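You operate a simulated robot arm through the tools that you are given. There is no shell and no other tool.

You run a simulated robot arm. Do the job below in one go: nothing can be reset, and whatever is moved stays where it is left.

## Task
Wind the job card's length on to the mandrel and lock the pawl.
Fine: zero the counter before cranking; hands off the cloth while cranking.

It is judged by the outcome, as a careful person would: the job done as asked, and still so three seconds after it is handed in. It fails if anything else is knocked over, pushed out of place, dropped, spilled or broken. Flat cloth is picked up by pressing the open fingertips on it (5 to 10 N) and closing them slowly along it; thin cloth reads only 2 to 8 mm in the jaws.

## Robot
A 7-joint arm with a three-finger gripper, fixed in place. Base frame: the origin is on the floor under the middle of its stand, x ahead of it, y to its left, z up. Units: mm, degrees, N and s.
With the tool pointing down near the work surface it reaches from about 100 to 880 mm from the base axis. Its first joint turns from -166.0 to 166.0 degrees. Payload 2.94 kg.
Tool frame: the origin (TCP) lies between the finger pads and is the grasp point; the fingertips stand 30 mm ahead of it; z points along the fingers, y is the line along which they close. The gripper opens to 132 mm; its body begins 107 mm behind the TCP.
Orientation is told as [roll, pitch, yaw] about the base's x, y, z axes, in that order, counted from this pose: with the fingers straight down and closing along the base's y, the tool's x points along the base's -x, its y along +y and its z along -z.

## Interface
- The arm moves only by the tool step_arm. Its argument "series" is one flat list of numbers, 7 for each row, row after row: the opening, from 0 (shut) to 1 (fully open), then the shift along the tool's x, y, z in units of 50 mm (1.0 is 50 mm), then the turn, a rotation vector about the tool's x, y, z in units of 4 degrees (1.0 is 4 degrees). In form: [fingers, tx, ty, tz, wx, wy, wz, fingers, tx, ty, tz, wx, wy, wz, ...]. A call has 1 to 20 rows; each row shifts and turns the commanded pose from where the row before left it, along the tool's axes as they then stand. A call with a number of a shift or a turn outside -1 to 1 is refused whole. Each row takes 0.2 s and may step no farther than 50 mm and 8.6 degrees from the row before; otherwise, or with a gripper value out of range, the whole call is refused. A pose out of reach is approached as far as the arm can. The call stops where the force on the tool passes 40 N (or 10 N more than at its start, if that is more) or the arm is blocked; 0.2 s more then pass. The fingers move at their own pace (about 37.4 mm/s each) and stop on an object; they squeeze with about 21 N. The grip force told is the motor's: it shows also when the fingers shut on nothing. Time passes only in rows, and 0.2 s behind the last, so rows that do not move let the fingers close. It gives the time, the measured TCP pose, the force on the tool (base axes), the opening and the grip force at its end, in the units of the frame above (readings bear some noise), with the torque about the TCP (base axes, N m) and any sound that the robot's microphone picked up, and new pictures: "views" is both (left out), scene, wrist or none.
- Cameras (640 x 400 px; columns grow to the right, rows downward): "scene" is fixed at [220, -502, 1573.2]; the picture's right is [0.96, -0.28, 0.00], its down [-0.15, -0.50, -0.85] and it looks along [0.24, 0.82, -0.52] (base axes); focal length 314 px, centre (320, 200). "wrist" rides on the gripper at [72, 3, -144] in the tool frame; the picture's right is [-0.04, 1.00, 0.00], its down [-0.88, -0.04, -0.48] and it looks along [-0.48, -0.02, 0.88] (tool axes); focal length 256 px, centre (320, 200). There is no depth. A picture from a camera that has moved, and an enlarged one, comes with that camera's place and axes in the base frame and with its lens.
- move_column(by): moves the trunk up (or, below 0, down) by that many mm; the arm rides with it, the base frame stays. It gives what a move gives, with no picture.
- zoom(camera, box): a new picture of the part [left, top, right, bottom] of that camera's present view, enlarged. It takes no simulated time.
- job_done(): hands the job in; it is judged then, once.

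Places have to be worked out from the pictures, the camera data and where the tool is seen. Open the gripper and draw the arm clear of the work before you hand the job in, unless the task says otherwise.

The tools are called as a command line: name --argument value ..., lists and objects as JSON in quotes. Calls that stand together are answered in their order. step_arm: Moves the arm, as the interface text tells. Its arguments: {"type":"object","properties":{"series":{"type":"array","items":{"type":"number"}},"views":{"type":"string","enum":["both","scene","wrist","none"]}},"required":["series"]} The other tools are called the same way: move_column (by) moves the trunk up or down; zoom (camera, box) takes an enlarged picture of a part of a camera's view; job_done () hands the job in.

At the start:

```text
time_s: 0.0
tool_pos: [315.0, 333.0, 1201.1]
orientation: [0.0, -0.1, 0.0]
ft_force: [0.0, 0.4, 0.2]
ft_torque: [0.01, 0.0, 0.02]
grip_width: 132.0
grasp_force: 0.1
trunk travel left (down, up): [-325.0, 215.0]
```

scene: 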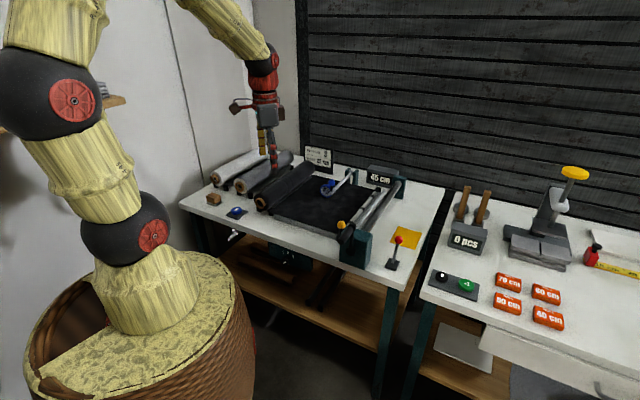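
wrist: 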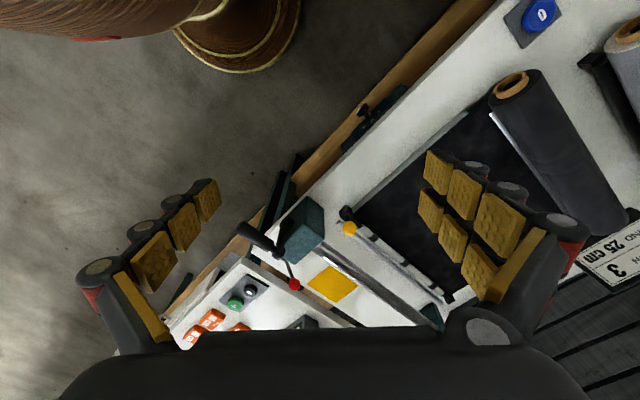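

The pictures show a cloth-winding bench with a counter, job card, levers and rolls. I zoom in on the parts before moving anything.

zoom --camera "scene" --box '[180, 130, 340, 230]'

zoom --camera "scene" --box '[300, 150, 460, 280]'

zoom --camera "scene" --box '[420, 150, 640, 340]'

zoom --camera "wrist" --box '[220, 180, 480, 340]'

zoom --camera "wrist" --box '[480, 0, 640, 300]'

```text
4.00 times, centred on (260, 180) of scene
camera zoom: at [220.0, -502.0, 1573.2], right [0.96, -0.28, 0.0], down [-0.15, -0.5, -0.85], along [0.24, 0.82, -0.52], focal length 1254 px, centre (560, 280)
```

zoom: 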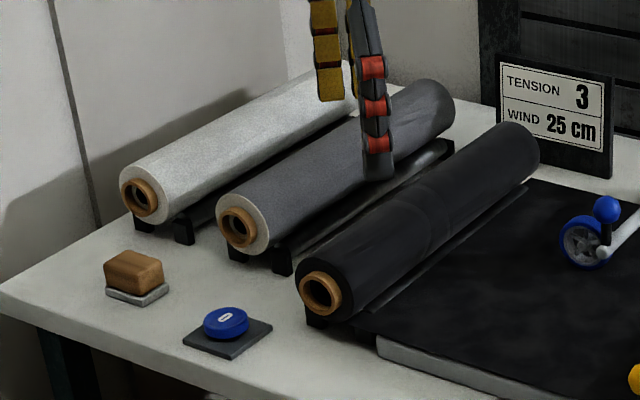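

```text
3.08 times, centred on (380, 215) of scene
camera zoom: at [220.0, -502.0, 1573.2], right [0.96, -0.28, 0.0], down [-0.15, -0.5, -0.85], along [0.24, 0.82, -0.52], focal length 965 px, centre (135, 154)
```

zoom: 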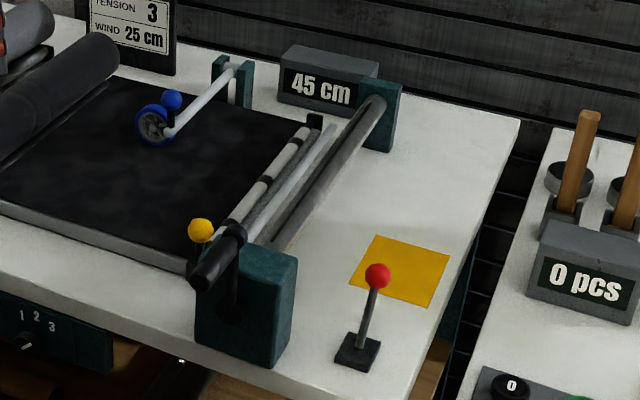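

```text
2.11 times, centred on (530, 245) of scene
camera zoom: at [220.0, -502.0, 1573.2], right [0.96, -0.28, 0.0], down [-0.15, -0.5, -0.85], along [0.24, 0.82, -0.52], focal length 660 px, centre (-122, 105)
```

zoom: 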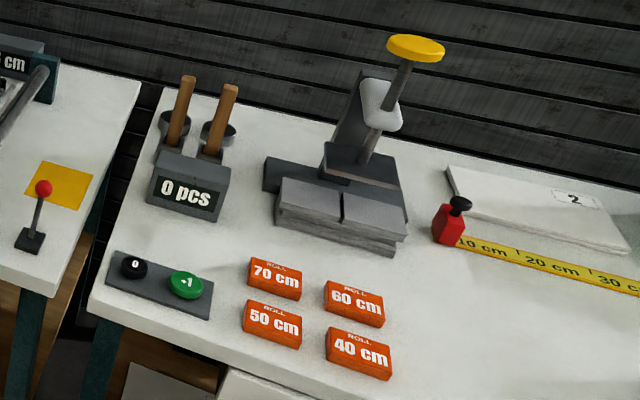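

```text
2.46 times, centred on (350, 260) of wrist
camera zoom: at [243.9, 337.9, 1344.9], right [0.04, 1.0, 0.0], down [0.88, -0.04, 0.48], along [0.48, -0.02, -0.88], focal length 630 px, centre (246, 52)
```

zoom: 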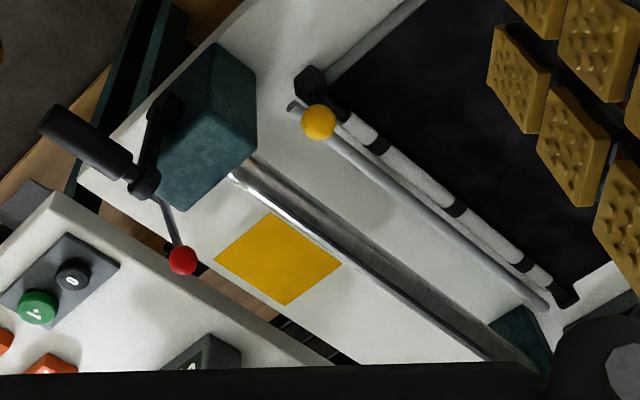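

```text
1.33 times, centred on (560, 150) of wrist
camera zoom: at [243.9, 337.9, 1344.9], right [0.04, 1.0, 0.0], down [0.88, -0.04, 0.48], along [0.48, -0.02, -0.88], focal length 341 px, centre (0, 267)
```

zoom: 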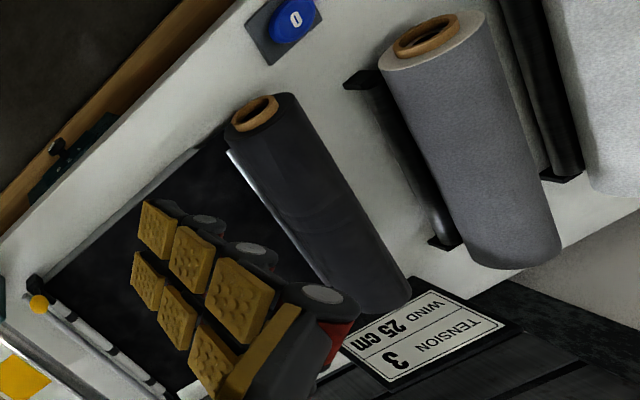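

The job card reads TENSION 3, WIND 25 cm, and the counter stands at 45 cm. I zoom closer on the tension knob, wheel, clip bar, crank and pawl to learn their present states.

zoom --camera "scene" --box '[285, 235, 345, 275]'

zoom --camera "scene" --box '[330, 205, 410, 275]'

zoom --camera "scene" --box '[310, 160, 410, 225]'

zoom --camera "wrist" --box '[230, 190, 330, 300]'

zoom --camera "wrist" --box '[330, 70, 430, 140]'

zoom --camera "scene" --box '[200, 210, 360, 310]'

```text
10.00 times, centred on (315, 255) of scene
camera zoom: at [220.0, -502.0, 1573.2], right [0.96, -0.28, 0.0], down [-0.15, -0.5, -0.85], along [0.24, 0.82, -0.52], focal length 3135 px, centre (370, -350)
```

zoom: 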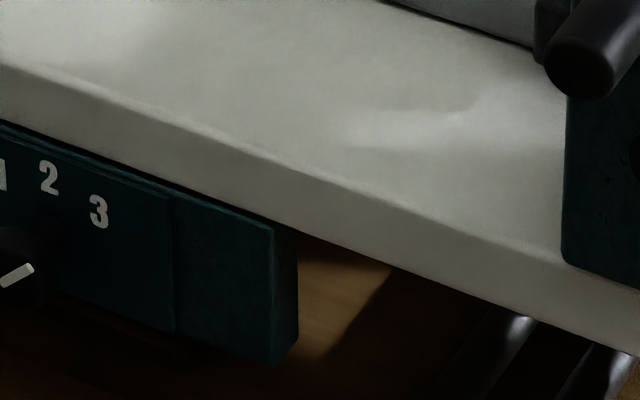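

```text
5.71 times, centred on (370, 240) of scene
camera zoom: at [220.0, -502.0, 1573.2], right [0.96, -0.28, 0.0], down [-0.15, -0.5, -0.85], along [0.24, 0.82, -0.52], focal length 1792 px, centre (34, -29)
```

zoom: 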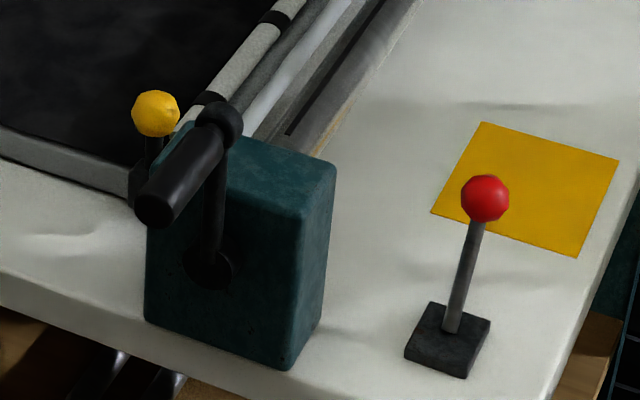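

```text
6.15 times, centred on (360, 192) of scene
camera zoom: at [220.0, -502.0, 1573.2], right [0.96, -0.28, 0.0], down [-0.15, -0.5, -0.85], along [0.24, 0.82, -0.52], focal length 1930 px, centre (74, 246)
```

zoom: 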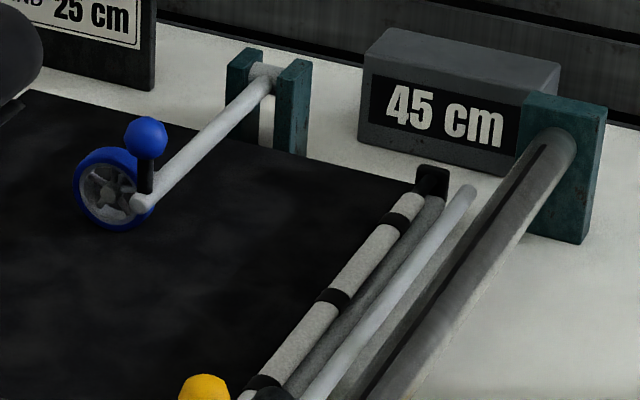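

```text
3.64 times, centred on (280, 245) of wrist
camera zoom: at [243.9, 337.9, 1344.9], right [0.04, 1.0, 0.0], down [0.88, -0.04, 0.48], along [0.48, -0.02, -0.88], focal length 931 px, centre (466, 36)
```

zoom: 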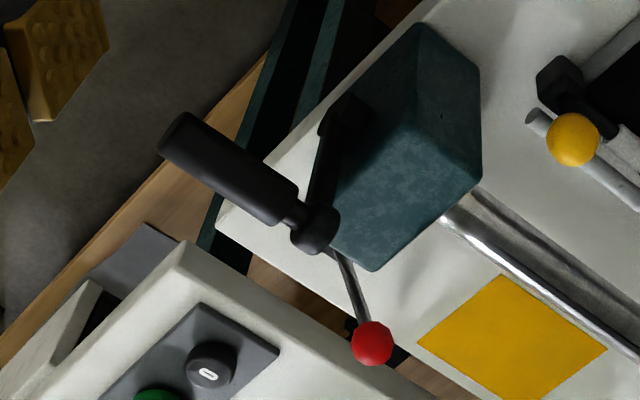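

```text
5.71 times, centred on (380, 105) of wrist
camera zoom: at [243.9, 337.9, 1344.9], right [0.04, 1.0, 0.0], down [0.88, -0.04, 0.48], along [0.48, -0.02, -0.88], focal length 1463 px, centre (-23, 743)
```

zoom: 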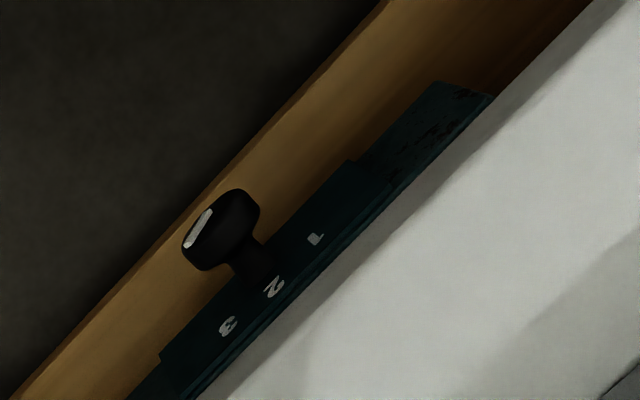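

```text
4.00 times, centred on (280, 260) of scene
camera zoom: at [220.0, -502.0, 1573.2], right [0.96, -0.28, 0.0], down [-0.15, -0.5, -0.85], along [0.24, 0.82, -0.52], focal length 1254 px, centre (480, -40)
```

zoom: 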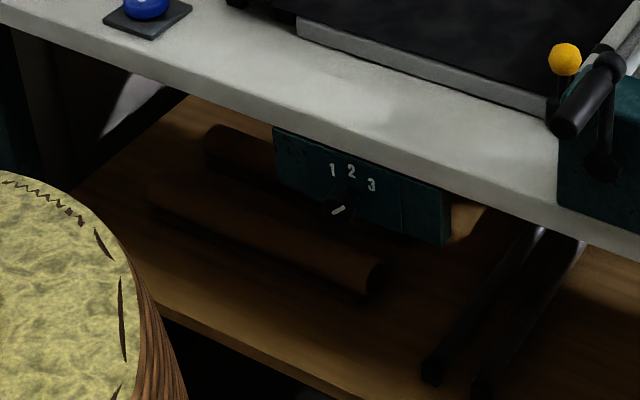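

Table top is near z≈798 and rotated about 45°. The measuring wheel, clip bar, crank and pawl all need a closer look, so I move the wrist camera over the mandrel area (high and clear) with a 45° yaw.

step_arm --series '[1, -0.717, 0.133, 0.233, 0, 0, 0, 1, -0.717, 0.133, 0.233, 0, 0, 0, 1, -0.717, 0.133, 0.233, 0, 0, 0, 1, -0.717, 0.133, 0.233, 0, 0, 0, 1, -0.717, 0.133, 0.233, 0, 0, 0, 1, -0.717, 0.133, 0.233, 0, 0, 0, 1, 0, 0, 0, 0, 0, -1, 1, 0, 0, 0, 0, 0, -1, 1, 0, 0, 0, 0, 0, -1, 1, 0, 0, 0, 0, 0, -1, 1, 0, 0, 0, 0, 0, -1, 1, 0, 0, 0, 0, 0, -1, 1, 0, 0, 0, 0, 0, -1, 1, 0, 0, 0, 0, 0, -1, 1, 0, 0, 0, 0, 0, -1, 1, 0, 0, 0, 0, 0, -1, 1, 0, 0, 0, 0, 0, -1]' --views "both"

```text
time_s: 3.6
tool_pos: [530.6, 375.3, 1130.5]
orientation: [0.0, 0.1, 44.1]
ft_force: [-0.5, -0.2, 0.0]
ft_torque: [0.0, 0.03, 0.01]
grip_width: 132.0
grasp_force: 0.0
trunk travel left (down, up): [-325.0, 215.0]
camera wrist: at [477.8, 326.9, 1274.6], right [-0.66, 0.75, 0.0], down [0.66, 0.58, 0.48], along [0.36, 0.32, -0.88], focal length 256 px, centre (320, 200)
```

scene: 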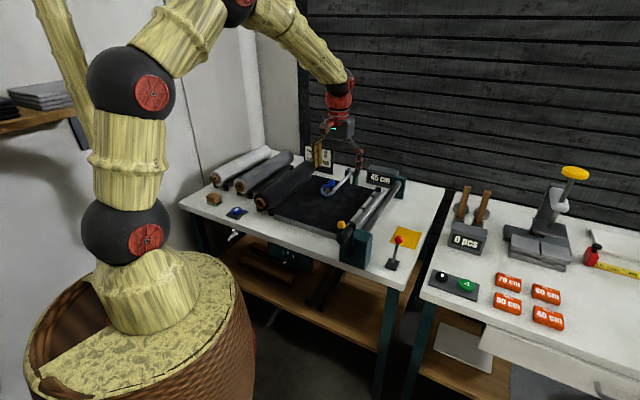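
wrist: 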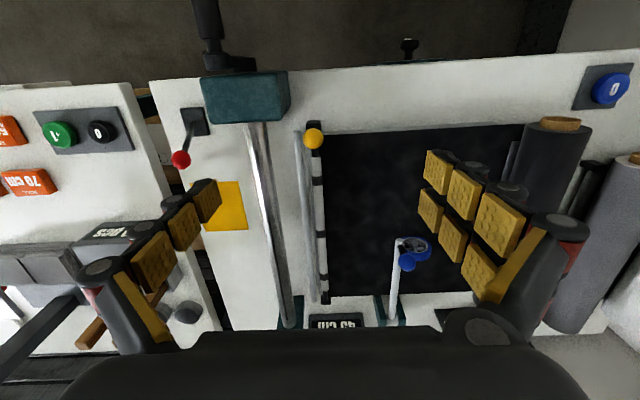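

zoom --camera "wrist" --box '[180, 60, 340, 180]'

zoom --camera "wrist" --box '[230, 200, 450, 340]'

zoom --camera "wrist" --box '[280, 120, 360, 310]'

zoom --camera "wrist" --box '[480, 40, 640, 190]'

```text
3.33 times, centred on (260, 120) of wrist
camera zoom: at [477.8, 326.9, 1274.6], right [-0.66, 0.75, 0.0], down [0.66, 0.58, 0.48], along [0.36, 0.32, -0.88], focal length 853 px, centre (520, 467)
```

zoom: 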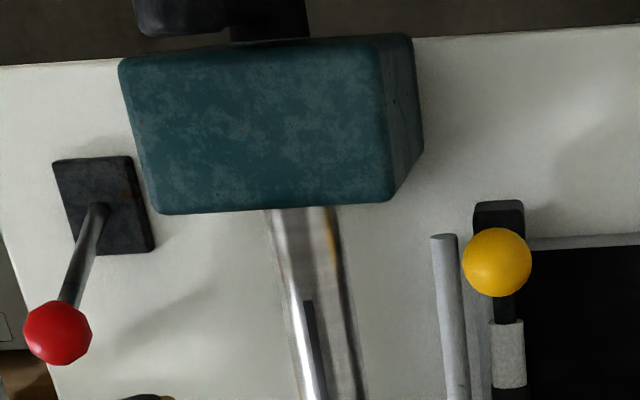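

```text
2.86 times, centred on (340, 270) of wrist
camera zoom: at [477.8, 326.9, 1274.6], right [-0.66, 0.75, 0.0], down [0.66, 0.58, 0.48], along [0.36, 0.32, -0.88], focal length 731 px, centre (263, 0)
```

zoom: 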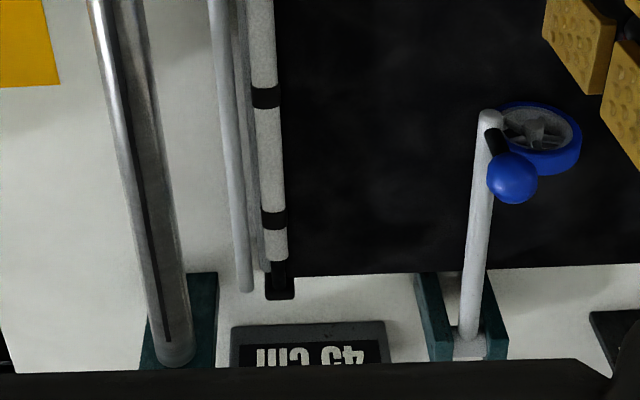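

```text
2.11 times, centred on (320, 215) of wrist
camera zoom: at [477.8, 326.9, 1274.6], right [-0.66, 0.75, 0.0], down [0.66, 0.58, 0.48], along [0.36, 0.32, -0.88], focal length 539 px, centre (320, 168)
```

zoom: 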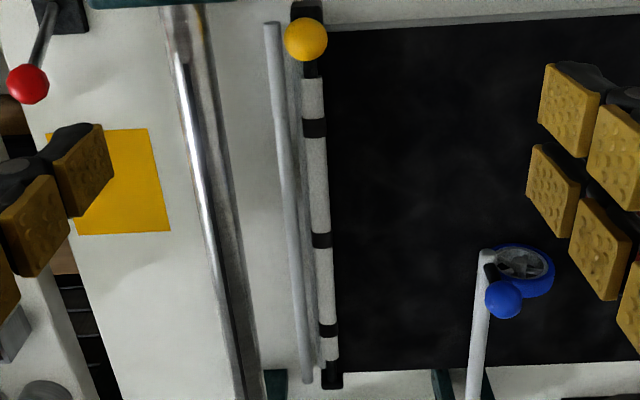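

```text
2.67 times, centred on (560, 115) of wrist
camera zoom: at [477.8, 326.9, 1274.6], right [-0.66, 0.75, 0.0], down [0.66, 0.58, 0.48], along [0.36, 0.32, -0.88], focal length 683 px, centre (-320, 427)
```

zoom: 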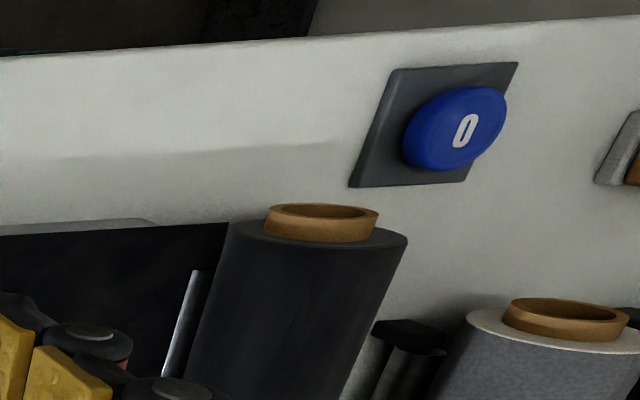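

The bar with the yellow knob seems to sit on the cloth's edge and there's a loose-looking grey rod next to it. I lower the wrist camera for a closer look, keeping the fingertips well above everything.

step_arm --series '[1, -0.4, 0, 0.7, 0, 0, 0, 1, -0.4, 0, 0.7, 0, 0, 0, 1, -0.2, 0, 0.7, 0, 0, 0, 1, 0, 0, 0.5, 0, 0, 0]' --views "wrist"

```text
time_s: 4.6
tool_pos: [568.4, 409.0, 1001.4]
orientation: [0.0, 0.1, 44.0]
ft_force: [-0.4, -0.4, -0.9]
ft_torque: [-0.01, -0.01, 0.0]
grip_width: 131.8
grasp_force: 0.1
trunk travel left (down, up): [-325.0, 215.0]
camera wrist: at [513.9, 362.4, 1144.6], right [-0.66, 0.75, 0.0], down [0.66, 0.58, 0.48], along [0.36, 0.32, -0.88], focal length 256 px, centre (320, 200)
```

wrist: 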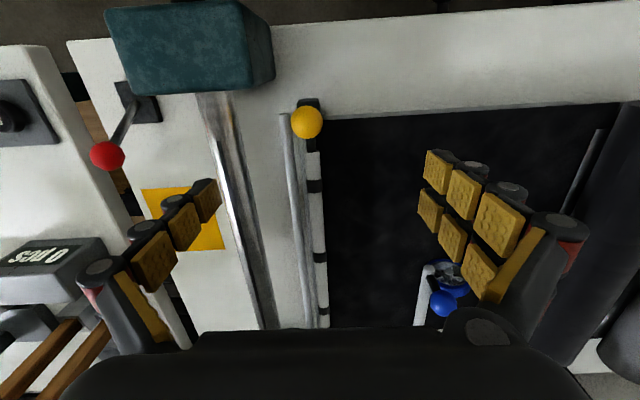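

zoom --camera "wrist" --box '[250, 80, 370, 210]'

zoom --camera "wrist" --box '[250, 200, 370, 330]'

zoom --camera "wrist" --box '[180, 80, 300, 330]'

zoom --camera "wrist" --box '[400, 240, 480, 330]'

```text
3.08 times, centred on (310, 145) of wrist
camera zoom: at [513.9, 362.4, 1144.6], right [-0.66, 0.75, 0.0], down [0.66, 0.58, 0.48], along [0.36, 0.32, -0.88], focal length 788 px, centre (351, 369)
```

zoom: 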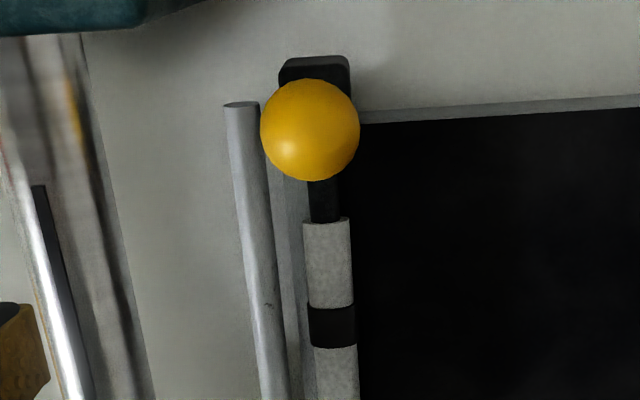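

```text
3.08 times, centred on (310, 265) of wrist
camera zoom: at [513.9, 362.4, 1144.6], right [-0.66, 0.75, 0.0], down [0.66, 0.58, 0.48], along [0.36, 0.32, -0.88], focal length 788 px, centre (351, 0)
```

zoom: 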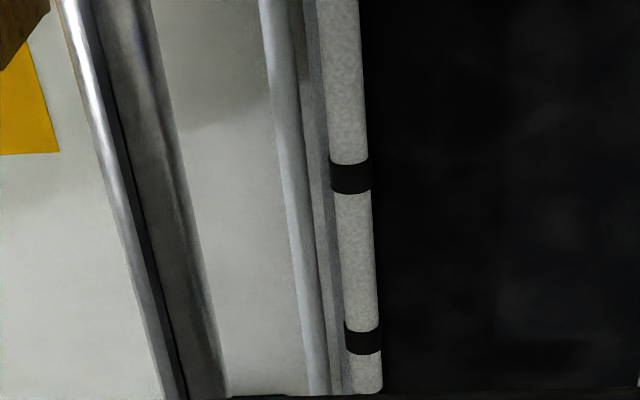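

```text
1.60 times, centred on (240, 205) of wrist
camera zoom: at [513.9, 362.4, 1144.6], right [-0.66, 0.75, 0.0], down [0.66, 0.58, 0.48], along [0.36, 0.32, -0.88], focal length 410 px, centre (448, 192)
```

zoom: 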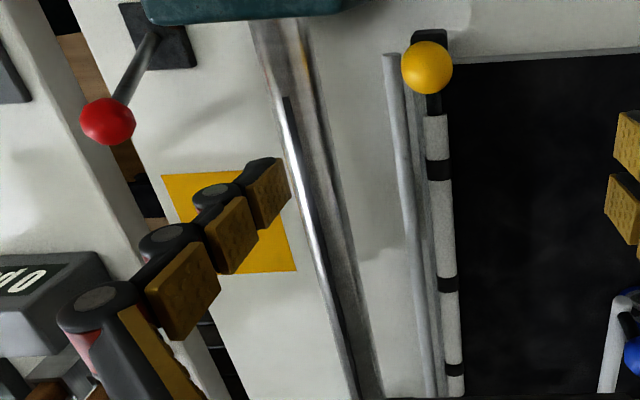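

```text
4.44 times, centred on (440, 285) of wrist
camera zoom: at [513.9, 362.4, 1144.6], right [-0.66, 0.75, 0.0], down [0.66, 0.58, 0.48], along [0.36, 0.32, -0.88], focal length 1138 px, centre (-213, -178)
```

zoom: 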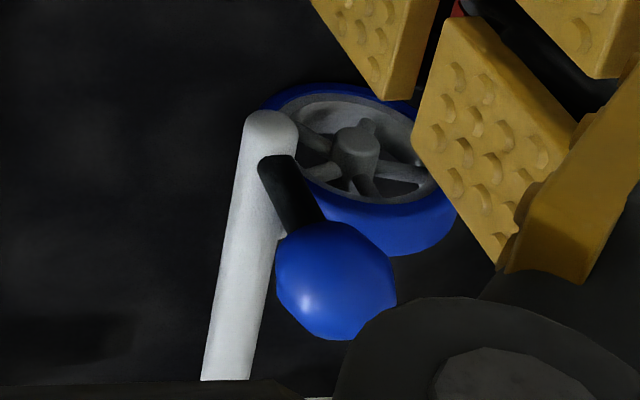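

The grey rod sits at about z≈841 beside the bar (u≈150 in table axes), and the mandrel axis is near u≈210, z≈862. I need a profile view from the robot's side, so I back the arm off and tilt the tool forward about 40°.

step_arm --series '[1, 0.95, 0, 0, 0, 0, 0, 1, 0.95, 0, 0, 0, 0, 0, 1, 0.95, 0, 0, 0, 0, 0, 1, 0.95, 0, 0, 0, 0, 0, 1, 0, 0, 0.3, 0, -1, 0, 1, 0, 0, 0.2, 0, -1, 0, 1, 0, 0, 0, 0, -1, 0, 1, 0, 0, 0, 0, -1, 0, 1, 0, 0, 0, 0, -1, 0, 1, 0, 0, 0, 0, -1, 0, 1, 0, 0, 0, 0, -1, 0, 1, 0, 0, 0, 0, -1, 0, 1, 0, 0, 0, 0, -1, 0, 1, 0, 0, 0, 0, -1, 0]' --views "both"

```text
time_s: 7.6
tool_pos: [427.0, 281.1, 975.5]
orientation: [1.3, -33.3, 43.9]
ft_force: [-0.2, 0.0, 0.0]
ft_torque: [-0.01, 0.0, -0.01]
grip_width: 131.7
grasp_force: 0.0
out of reach, approached as far as the arm can: row 13
trunk travel left (down, up): [-325.0, 215.0]
camera wrist: at [326.8, 185.6, 1056.3], right [-0.68, 0.74, 0.04], down [0.37, 0.29, 0.88], along [0.63, 0.61, -0.47], focal length 256 px, centre (320, 200)
```

scene: 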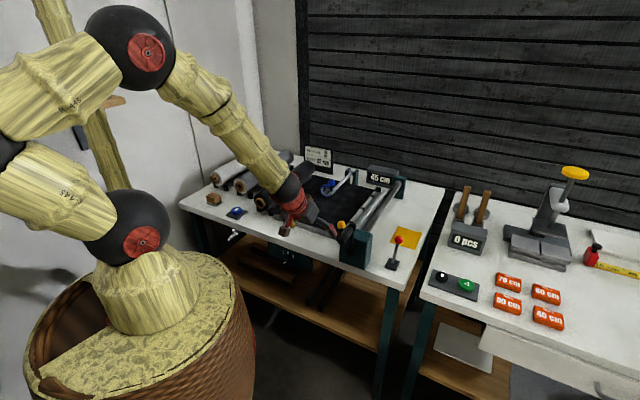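
wrist: 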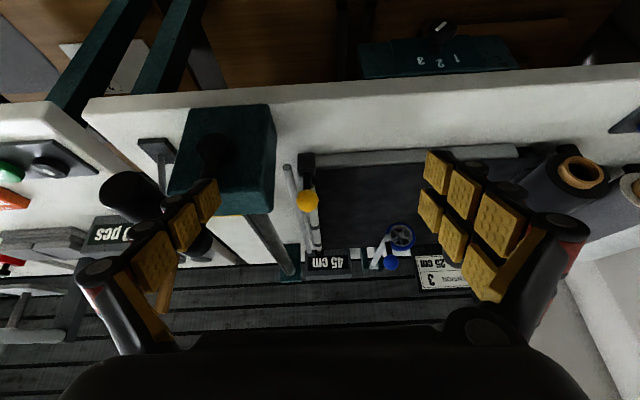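

zoom --camera "wrist" --box '[270, 140, 350, 280]'

zoom --camera "wrist" --box '[350, 10, 530, 90]'

zoom --camera "wrist" --box '[80, 90, 280, 290]'

zoom --camera "wrist" --box '[300, 210, 480, 310]'

```text
2.86 times, centred on (310, 210) of wrist
camera zoom: at [326.8, 185.6, 1056.3], right [-0.68, 0.74, 0.04], down [0.37, 0.29, 0.88], along [0.63, 0.61, -0.47], focal length 731 px, centre (349, 171)
```

zoom: 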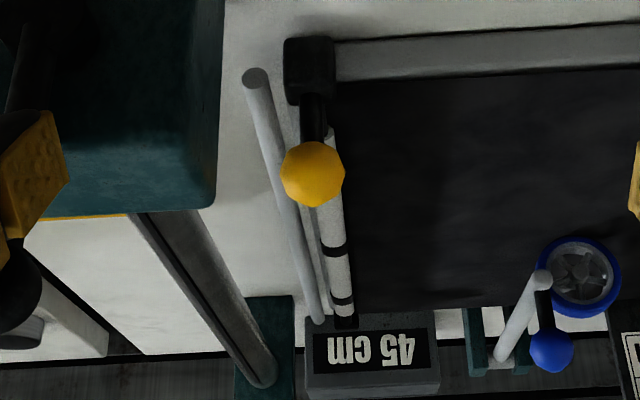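

```text
3.56 times, centred on (440, 50) of wrist
camera zoom: at [326.8, 185.6, 1056.3], right [-0.68, 0.74, 0.04], down [0.37, 0.29, 0.88], along [0.63, 0.61, -0.47], focal length 910 px, centre (-107, 733)
```

zoom: 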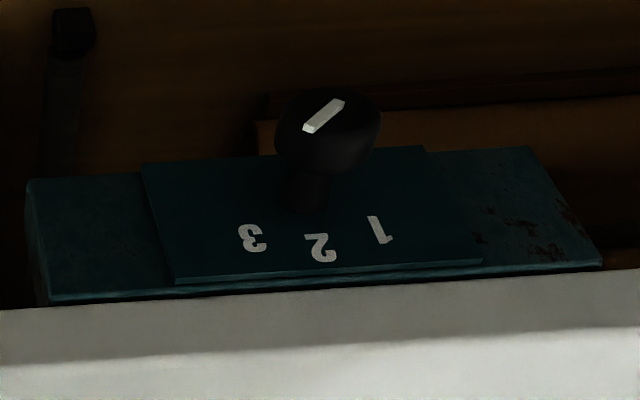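

```text
2.00 times, centred on (180, 190) of wrist
camera zoom: at [326.8, 185.6, 1056.3], right [-0.68, 0.74, 0.04], down [0.37, 0.29, 0.88], along [0.63, 0.61, -0.47], focal length 512 px, centre (600, 220)
```

zoom: 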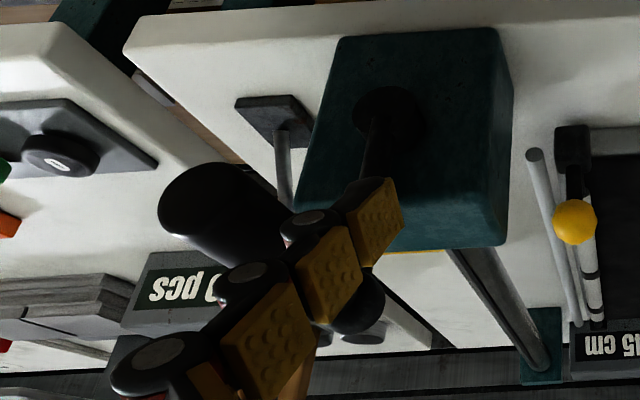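

```text
3.56 times, centred on (390, 260) of wrist
camera zoom: at [326.8, 185.6, 1056.3], right [-0.68, 0.74, 0.04], down [0.37, 0.29, 0.88], along [0.63, 0.61, -0.47], focal length 910 px, centre (71, -13)
```

zoom: 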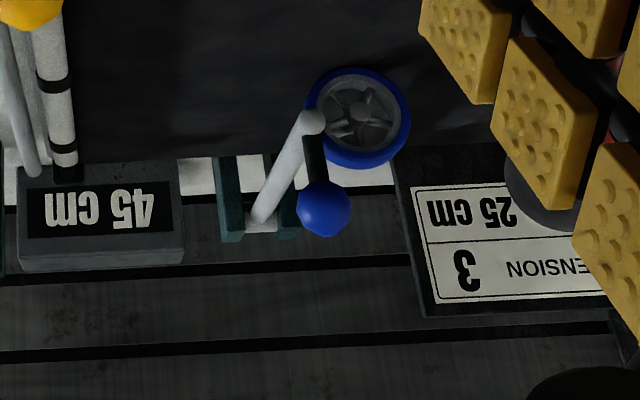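

The left finger is close to the crank handle, so I first shift away (toward −u), then raise the tool ~250 mm so the column can be lowered for a better horizontal posture (the shoulder seems to be near z≈1258, far above the work).

step_arm --series '[1, 0, 0.9, 0, 0, 0, 0, 1, 0, 0.9, 0, 0, 0, 0, 1, -0.467, 0, -0.69, 0, 0, 0, 1, -0.467, 0, -0.69, 0, 0, 0, 1, -0.467, 0, -0.69, 0, 0, 0, 1, -0.467, 0, -0.69, 0, 0, 0, 1, -0.467, 0, -0.69, 0, 0, 0, 1, -0.467, 0, -0.69, 0, 0, 0]' --views "none"

move_column --by -250

```text
time_s: 9.4
tool_pos: [365.2, 329.2, 1213.2]
orientation: [3.9, -35.5, 40.2]
ft_force: [0.0, -3.1, -1.0]
ft_torque: [0.06, -0.21, 0.38]
grip_width: 132.0
grasp_force: 0.1
out of reach, approached as far as the arm can: row 2, 7, 8
trunk travel left (down, up): [-325.0, 215.0]
```

```text
time_s: 12.0
tool_pos: [369.8, 331.1, 964.5]
orientation: [1.2, -35.6, 44.1]
ft_force: [0.6, 0.4, -0.1]
ft_torque: [-0.02, 0.01, 0.0]
grip_width: 131.9
grasp_force: 0.0
trunk travel left (down, up): [-75.0, 465.0]
```

Posture is good now with the column lowered. I tilt the tool further (to about 60°) so the camera looks nearly horizontally at the winder from the robot's side.

step_arm --series '[1, 0, 0, 0, 0, -1, 0, 1, 0, 0, 0, 0, -1, 0, 1, 0, 0, 0, 0, -1, 0, 1, 0, 0, 0, 0, -1, 0, 1, 0, 0, 0, 0, -1, 0, 1, 0, 0, 0, 0, -1, 0, 1, 0.5, 0, 0.3, 0, 0, 0]' --views "both"

```text
time_s: 13.6
tool_pos: [365.6, 332.9, 942.8]
orientation: [2.3, -56.9, 43.0]
ft_force: [0.4, 0.2, -0.6]
ft_torque: [0.01, 0.0, 0.0]
grip_width: 131.9
grasp_force: 0.0
out of reach, approached as far as the arm can: row 1, 2
trunk travel left (down, up): [-75.0, 465.0]
camera wrist: at [252.0, 221.5, 960.5], right [-0.69, 0.72, 0.06], down [0.1, 0.01, 0.99], along [0.72, 0.69, -0.08], focal length 256 px, centre (320, 200)
```

scene: 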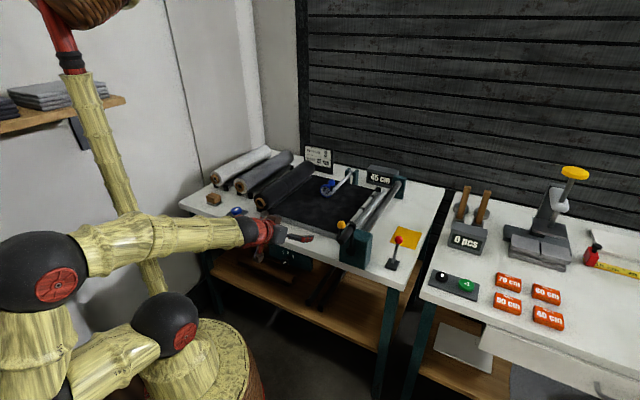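
wrist: 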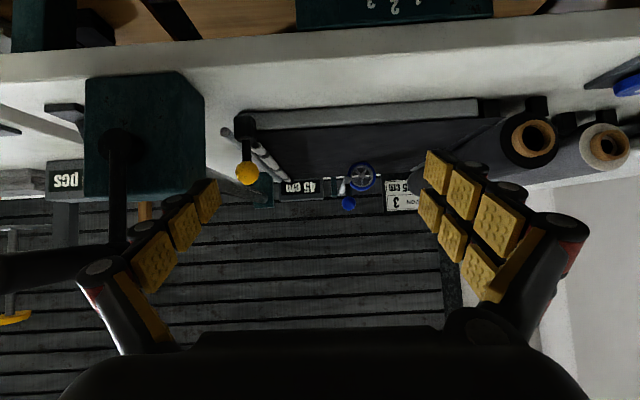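

zoom --camera "wrist" --box '[200, 90, 310, 210]'

zoom --camera "wrist" --box '[300, 120, 420, 230]'

zoom --camera "wrist" --box '[30, 60, 250, 220]'

```text
3.33 times, centred on (255, 150) of wrist
camera zoom: at [252.0, 221.5, 960.5], right [-0.69, 0.72, 0.06], down [0.1, 0.01, 0.99], along [0.72, 0.69, -0.08], focal length 853 px, centre (537, 367)
```

zoom: 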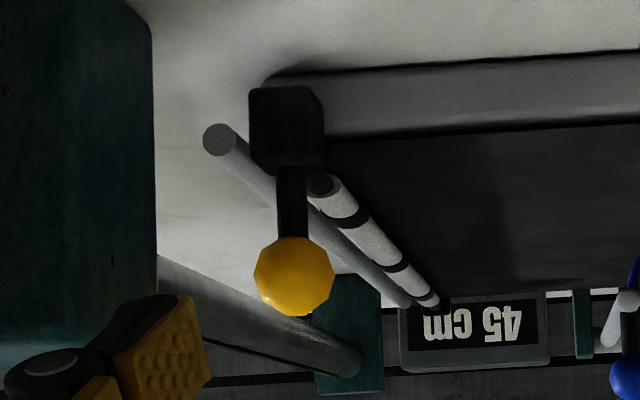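

```text
3.64 times, centred on (360, 175) of wrist
camera zoom: at [252.0, 221.5, 960.5], right [-0.69, 0.72, 0.06], down [0.1, 0.01, 0.99], along [0.72, 0.69, -0.08], focal length 931 px, centre (174, 291)
```

zoom: 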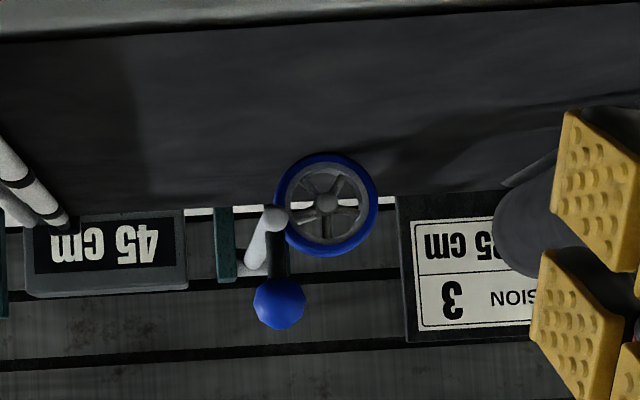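

```text
2.50 times, centred on (140, 140) of wrist
camera zoom: at [252.0, 221.5, 960.5], right [-0.69, 0.72, 0.06], down [0.1, 0.01, 0.99], along [0.72, 0.69, -0.08], focal length 640 px, centre (770, 350)
```

zoom: 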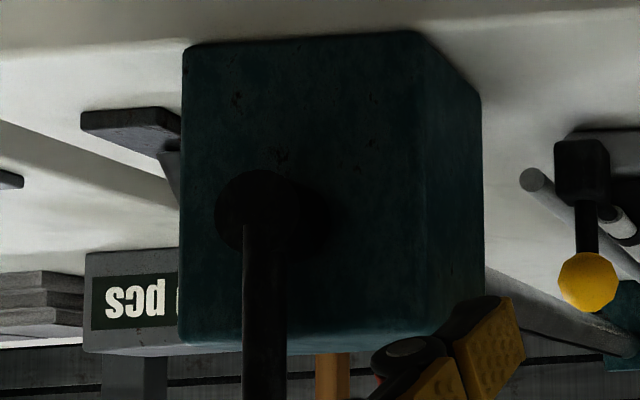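

The zoom renders are crisp, so I zoom much harder on the clip bar end, the wheel's contact with the cloth, and the knob from this pose.

zoom --camera "wrist" --box '[215, 100, 275, 190]'

zoom --camera "wrist" --box '[335, 145, 385, 190]'

zoom --camera "wrist" --box '[255, 140, 305, 200]'

zoom --camera "scene" --box '[332, 210, 372, 240]'

zoom --camera "scene" --box '[315, 170, 355, 205]'

zoom --camera "scene" --box '[350, 185, 395, 225]'

```text
4.44 times, centred on (245, 145) of wrist
camera zoom: at [252.0, 221.5, 960.5], right [-0.69, 0.72, 0.06], down [0.1, 0.01, 0.99], along [0.72, 0.69, -0.08], focal length 1138 px, centre (653, 444)
```

zoom: 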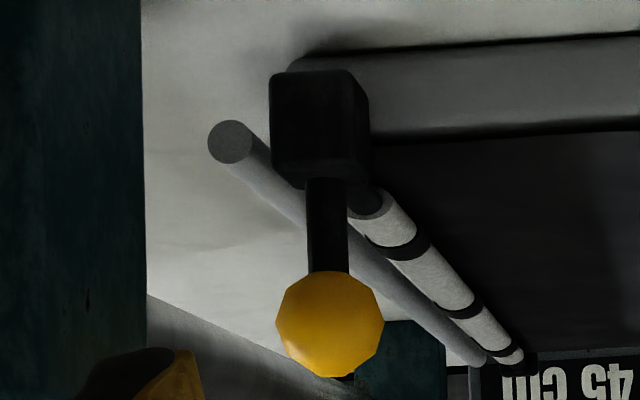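

```text
8.89 times, centred on (360, 168) of wrist
camera zoom: at [252.0, 221.5, 960.5], right [-0.69, 0.72, 0.06], down [0.1, 0.01, 0.99], along [0.72, 0.69, -0.08], focal length 2276 px, centre (-36, 489)
```

zoom: 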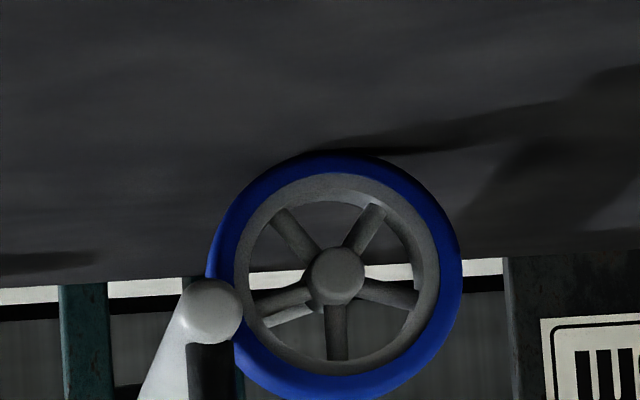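

```text
6.67 times, centred on (280, 170) of wrist
camera zoom: at [252.0, 221.5, 960.5], right [-0.69, 0.72, 0.06], down [0.1, 0.01, 0.99], along [0.72, 0.69, -0.08], focal length 1707 px, centre (587, 400)
```

zoom: 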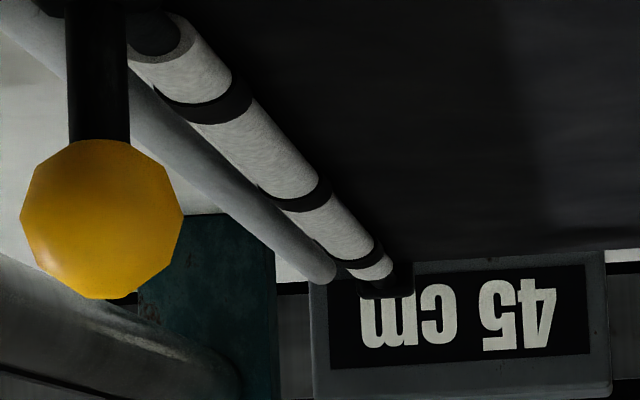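

```text
13.33 times, centred on (352, 225) of scene
camera zoom: at [220.0, -502.0, 1573.2], right [0.96, -0.28, 0.0], down [-0.15, -0.5, -0.85], along [0.24, 0.82, -0.52], focal length 4181 px, centre (-107, -133)
```

zoom: 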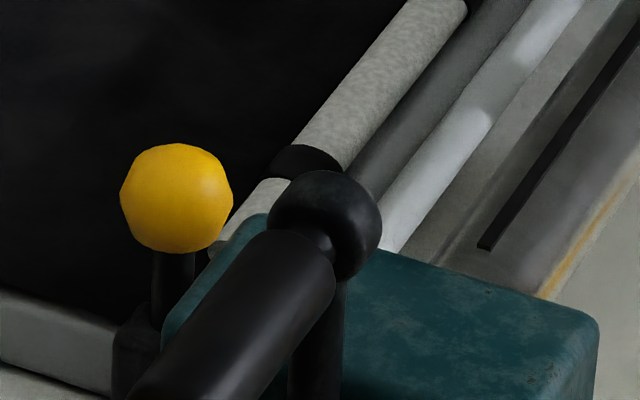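

```text
11.43 times, centred on (335, 188) of scene
camera zoom: at [220.0, -502.0, 1573.2], right [0.96, -0.28, 0.0], down [-0.15, -0.5, -0.85], along [0.24, 0.82, -0.52], focal length 3583 px, centre (149, 343)
```

zoom: 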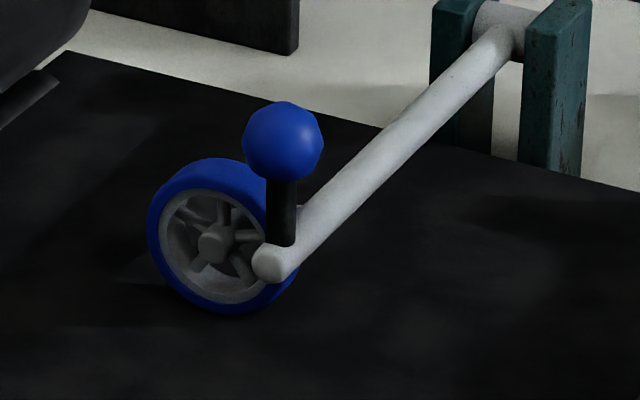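

```text
10.00 times, centred on (372, 205) of scene
camera zoom: at [220.0, -502.0, 1573.2], right [0.96, -0.28, 0.0], down [-0.15, -0.5, -0.85], along [0.24, 0.82, -0.52], focal length 3135 px, centre (-205, 150)
```

zoom: 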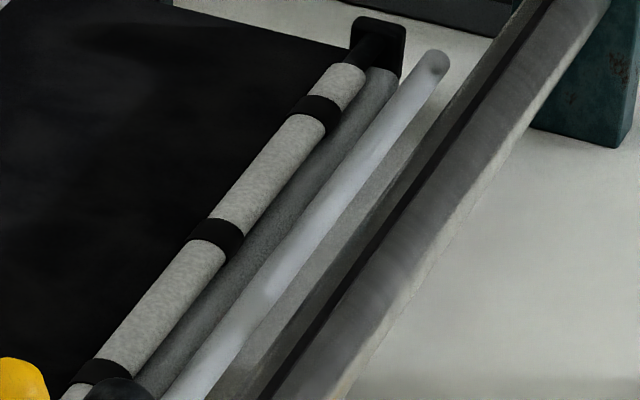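

The wheel's shadow joins its lower rim, so it rests on the cloth. Now I zoom hard on the bar, board edge and mandrel from the scene camera to see where the cloth's leading edge lies.

zoom --camera "scene" --box '[352, 200, 376, 216]'

zoom --camera "scene" --box '[374, 182, 398, 200]'

zoom --camera "scene" --box '[335, 215, 360, 235]'

zoom --camera "scene" --box '[378, 225, 418, 275]'

zoom --camera "wrist" --box '[360, 0, 440, 40]'

zoom --camera "scene" --box '[200, 185, 250, 220]'

```text
16.00 times, centred on (364, 208) of scene
camera zoom: at [220.0, -502.0, 1573.2], right [0.96, -0.28, 0.0], down [-0.15, -0.5, -0.85], along [0.24, 0.82, -0.52], focal length 5017 px, centre (-384, 72)
```

zoom: 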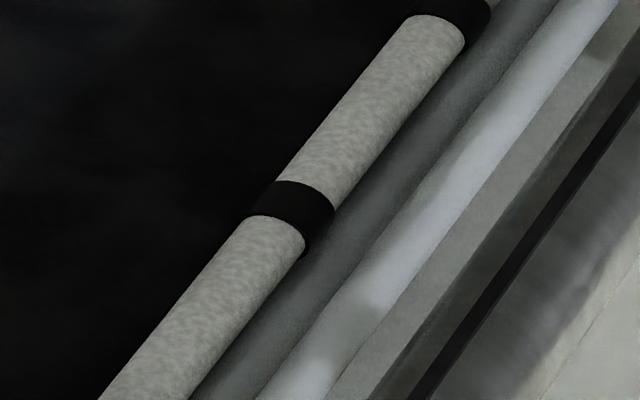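

```text
16.00 times, centred on (386, 191) of scene
camera zoom: at [220.0, -502.0, 1573.2], right [0.96, -0.28, 0.0], down [-0.15, -0.5, -0.85], along [0.24, 0.82, -0.52], focal length 5017 px, centre (-736, 344)
```

zoom: 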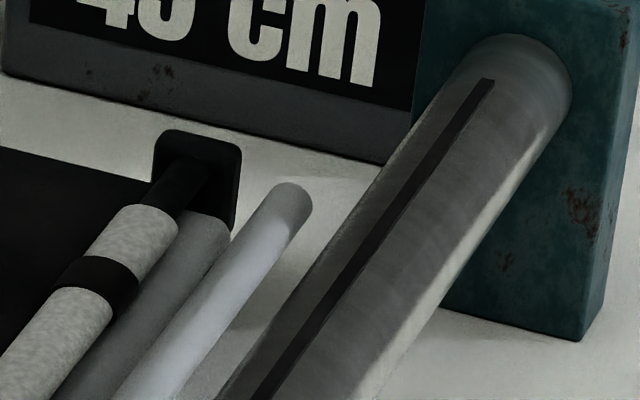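

```text
16.00 times, centred on (348, 225) of scene
camera zoom: at [220.0, -502.0, 1573.2], right [0.96, -0.28, 0.0], down [-0.15, -0.5, -0.85], along [0.24, 0.82, -0.52], focal length 5017 px, centre (-120, -200)
```

zoom: 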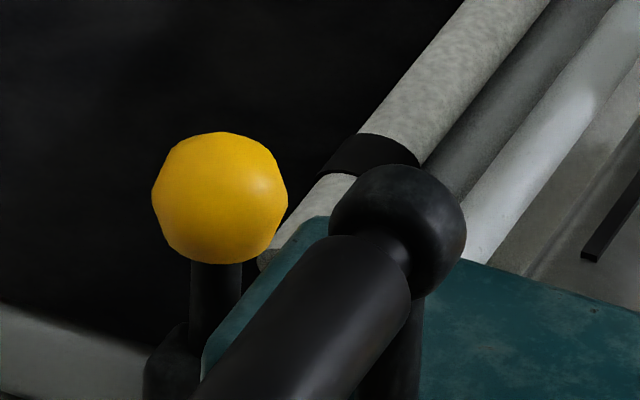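

```text
8.00 times, centred on (398, 250) of scene
camera zoom: at [220.0, -502.0, 1573.2], right [0.96, -0.28, 0.0], down [-0.15, -0.5, -0.85], along [0.24, 0.82, -0.52], focal length 2508 px, centre (-304, -200)
```

zoom: 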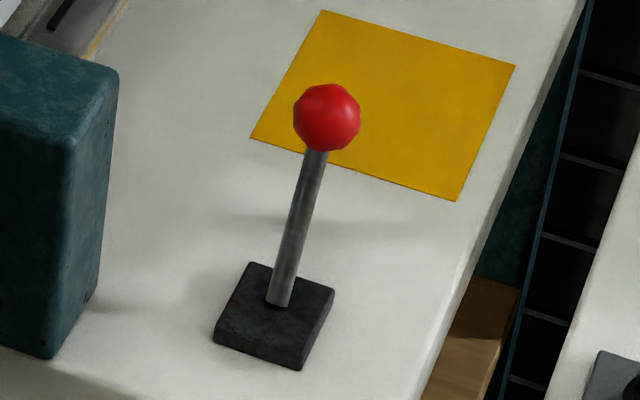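

```text
8.00 times, centred on (400, 20) of wrist
camera zoom: at [252.0, 221.5, 960.5], right [-0.69, 0.72, 0.06], down [0.1, 0.01, 0.99], along [0.72, 0.69, -0.08], focal length 2048 px, centre (-320, 1640)
```

zoom: 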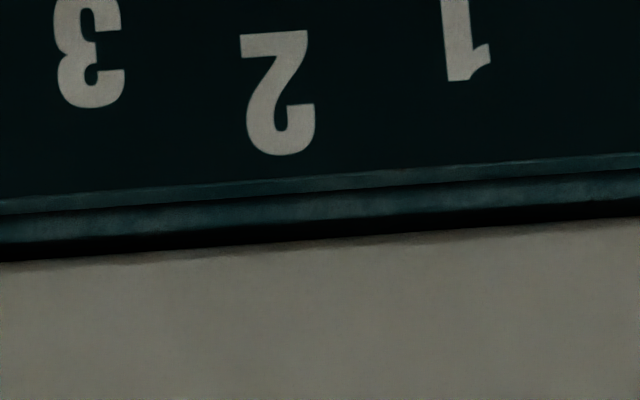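

```text
11.43 times, centred on (225, 202) of scene
camera zoom: at [220.0, -502.0, 1573.2], right [0.96, -0.28, 0.0], down [-0.15, -0.5, -0.85], along [0.24, 0.82, -0.52], focal length 3583 px, centre (1406, 171)
```

zoom: 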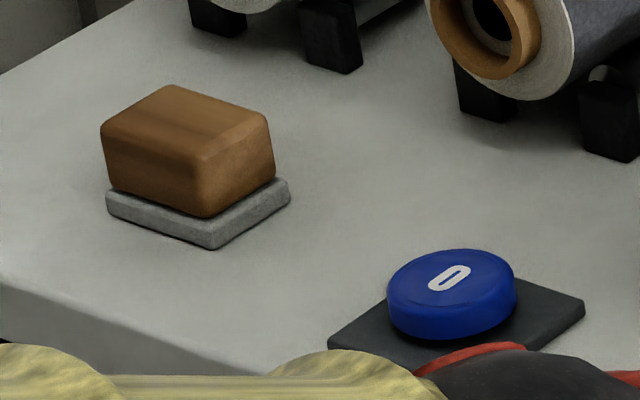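

The bar looks like a ringed pinch roller already resting on the cloth, and the wheel is down. Next I need to read the tension knob, so I bring the camera down in front of it (staying well before the table edge).

step_arm --series '[1, 0, 0, 0, 0, 1, 0, 1, 0, 0, 0, 0, 1, 0, 1, 0, 0, 0, 0, 1, 0, 1, 0.642, 0.344, 0.28, 0, 0, 0, 1, 0.642, 0.344, 0.28, 0, 0, 0, 1, 0.642, 0.344, 0.28, 0, 0, 0, 1, 0.642, 0.344, 0.28, 0, 0, 0, 1, 0.642, 0.344, 0.28, 0, 0, 0]' --views "both"

```text
time_s: 15.4
tool_pos: [257.4, 350.5, 779.7]
orientation: [1.7, -45.0, 43.7]
ft_force: [-0.5, 0.1, -0.1]
ft_torque: [0.01, 0.01, 0.04]
grip_width: 132.0
grasp_force: 0.0
trunk travel left (down, up): [-75.0, 465.0]
camera wrist: at [148.5, 243.9, 831.7], right [-0.68, 0.73, 0.05], down [0.25, 0.16, 0.96], along [0.69, 0.67, -0.29], focal length 256 px, centre (320, 200)
```

scene: 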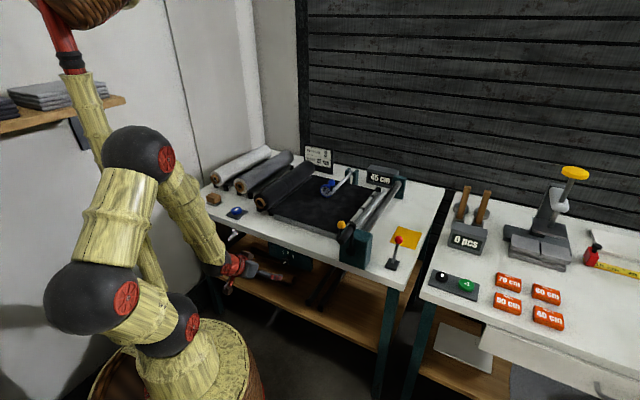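
wrist: 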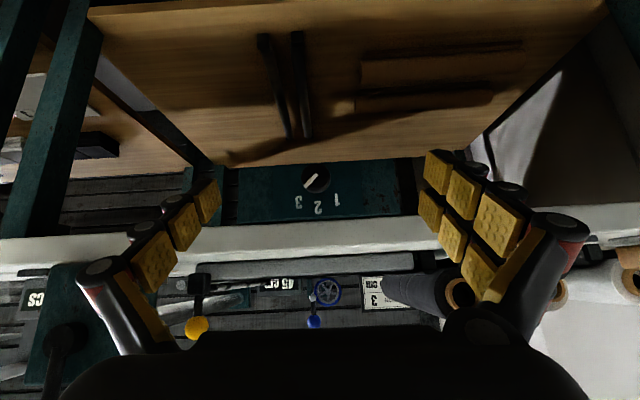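

zoom --camera "wrist" --box '[270, 145, 370, 230]'

zoom --camera "wrist" --box '[295, 265, 345, 335]'

zoom --camera "wrist" --box '[170, 240, 320, 345]'

```text
4.71 times, centred on (320, 188) of wrist
camera zoom: at [148.5, 243.9, 831.7], right [-0.68, 0.73, 0.05], down [0.25, 0.16, 0.96], along [0.69, 0.67, -0.29], focal length 1205 px, centre (320, 259)
```

zoom: 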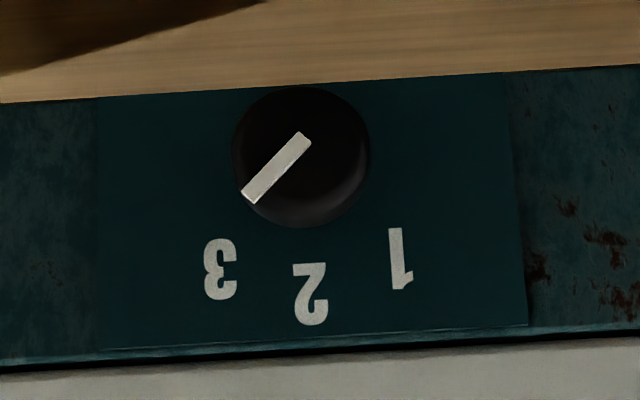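

```text
5.71 times, centred on (320, 300) of wrist
camera zoom: at [148.5, 243.9, 831.7], right [-0.68, 0.73, 0.05], down [0.25, 0.16, 0.96], along [0.69, 0.67, -0.29], focal length 1463 px, centre (320, -371)
```

zoom: 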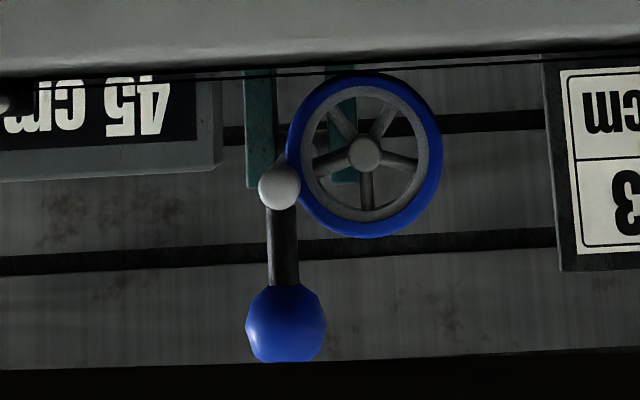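

```text
3.81 times, centred on (245, 292) of wrist
camera zoom: at [148.5, 243.9, 831.7], right [-0.68, 0.73, 0.05], down [0.25, 0.16, 0.96], along [0.69, 0.67, -0.29], focal length 975 px, centre (606, -152)
```

zoom: 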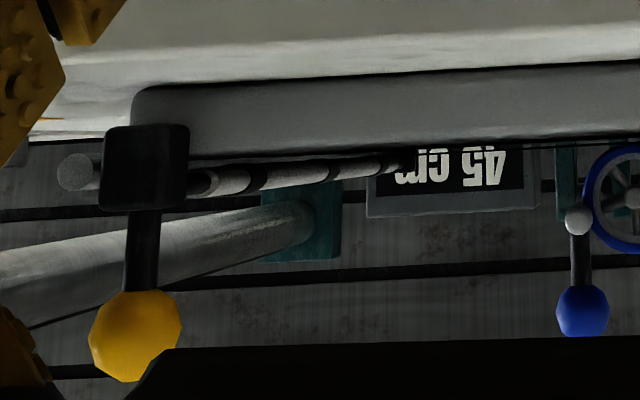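

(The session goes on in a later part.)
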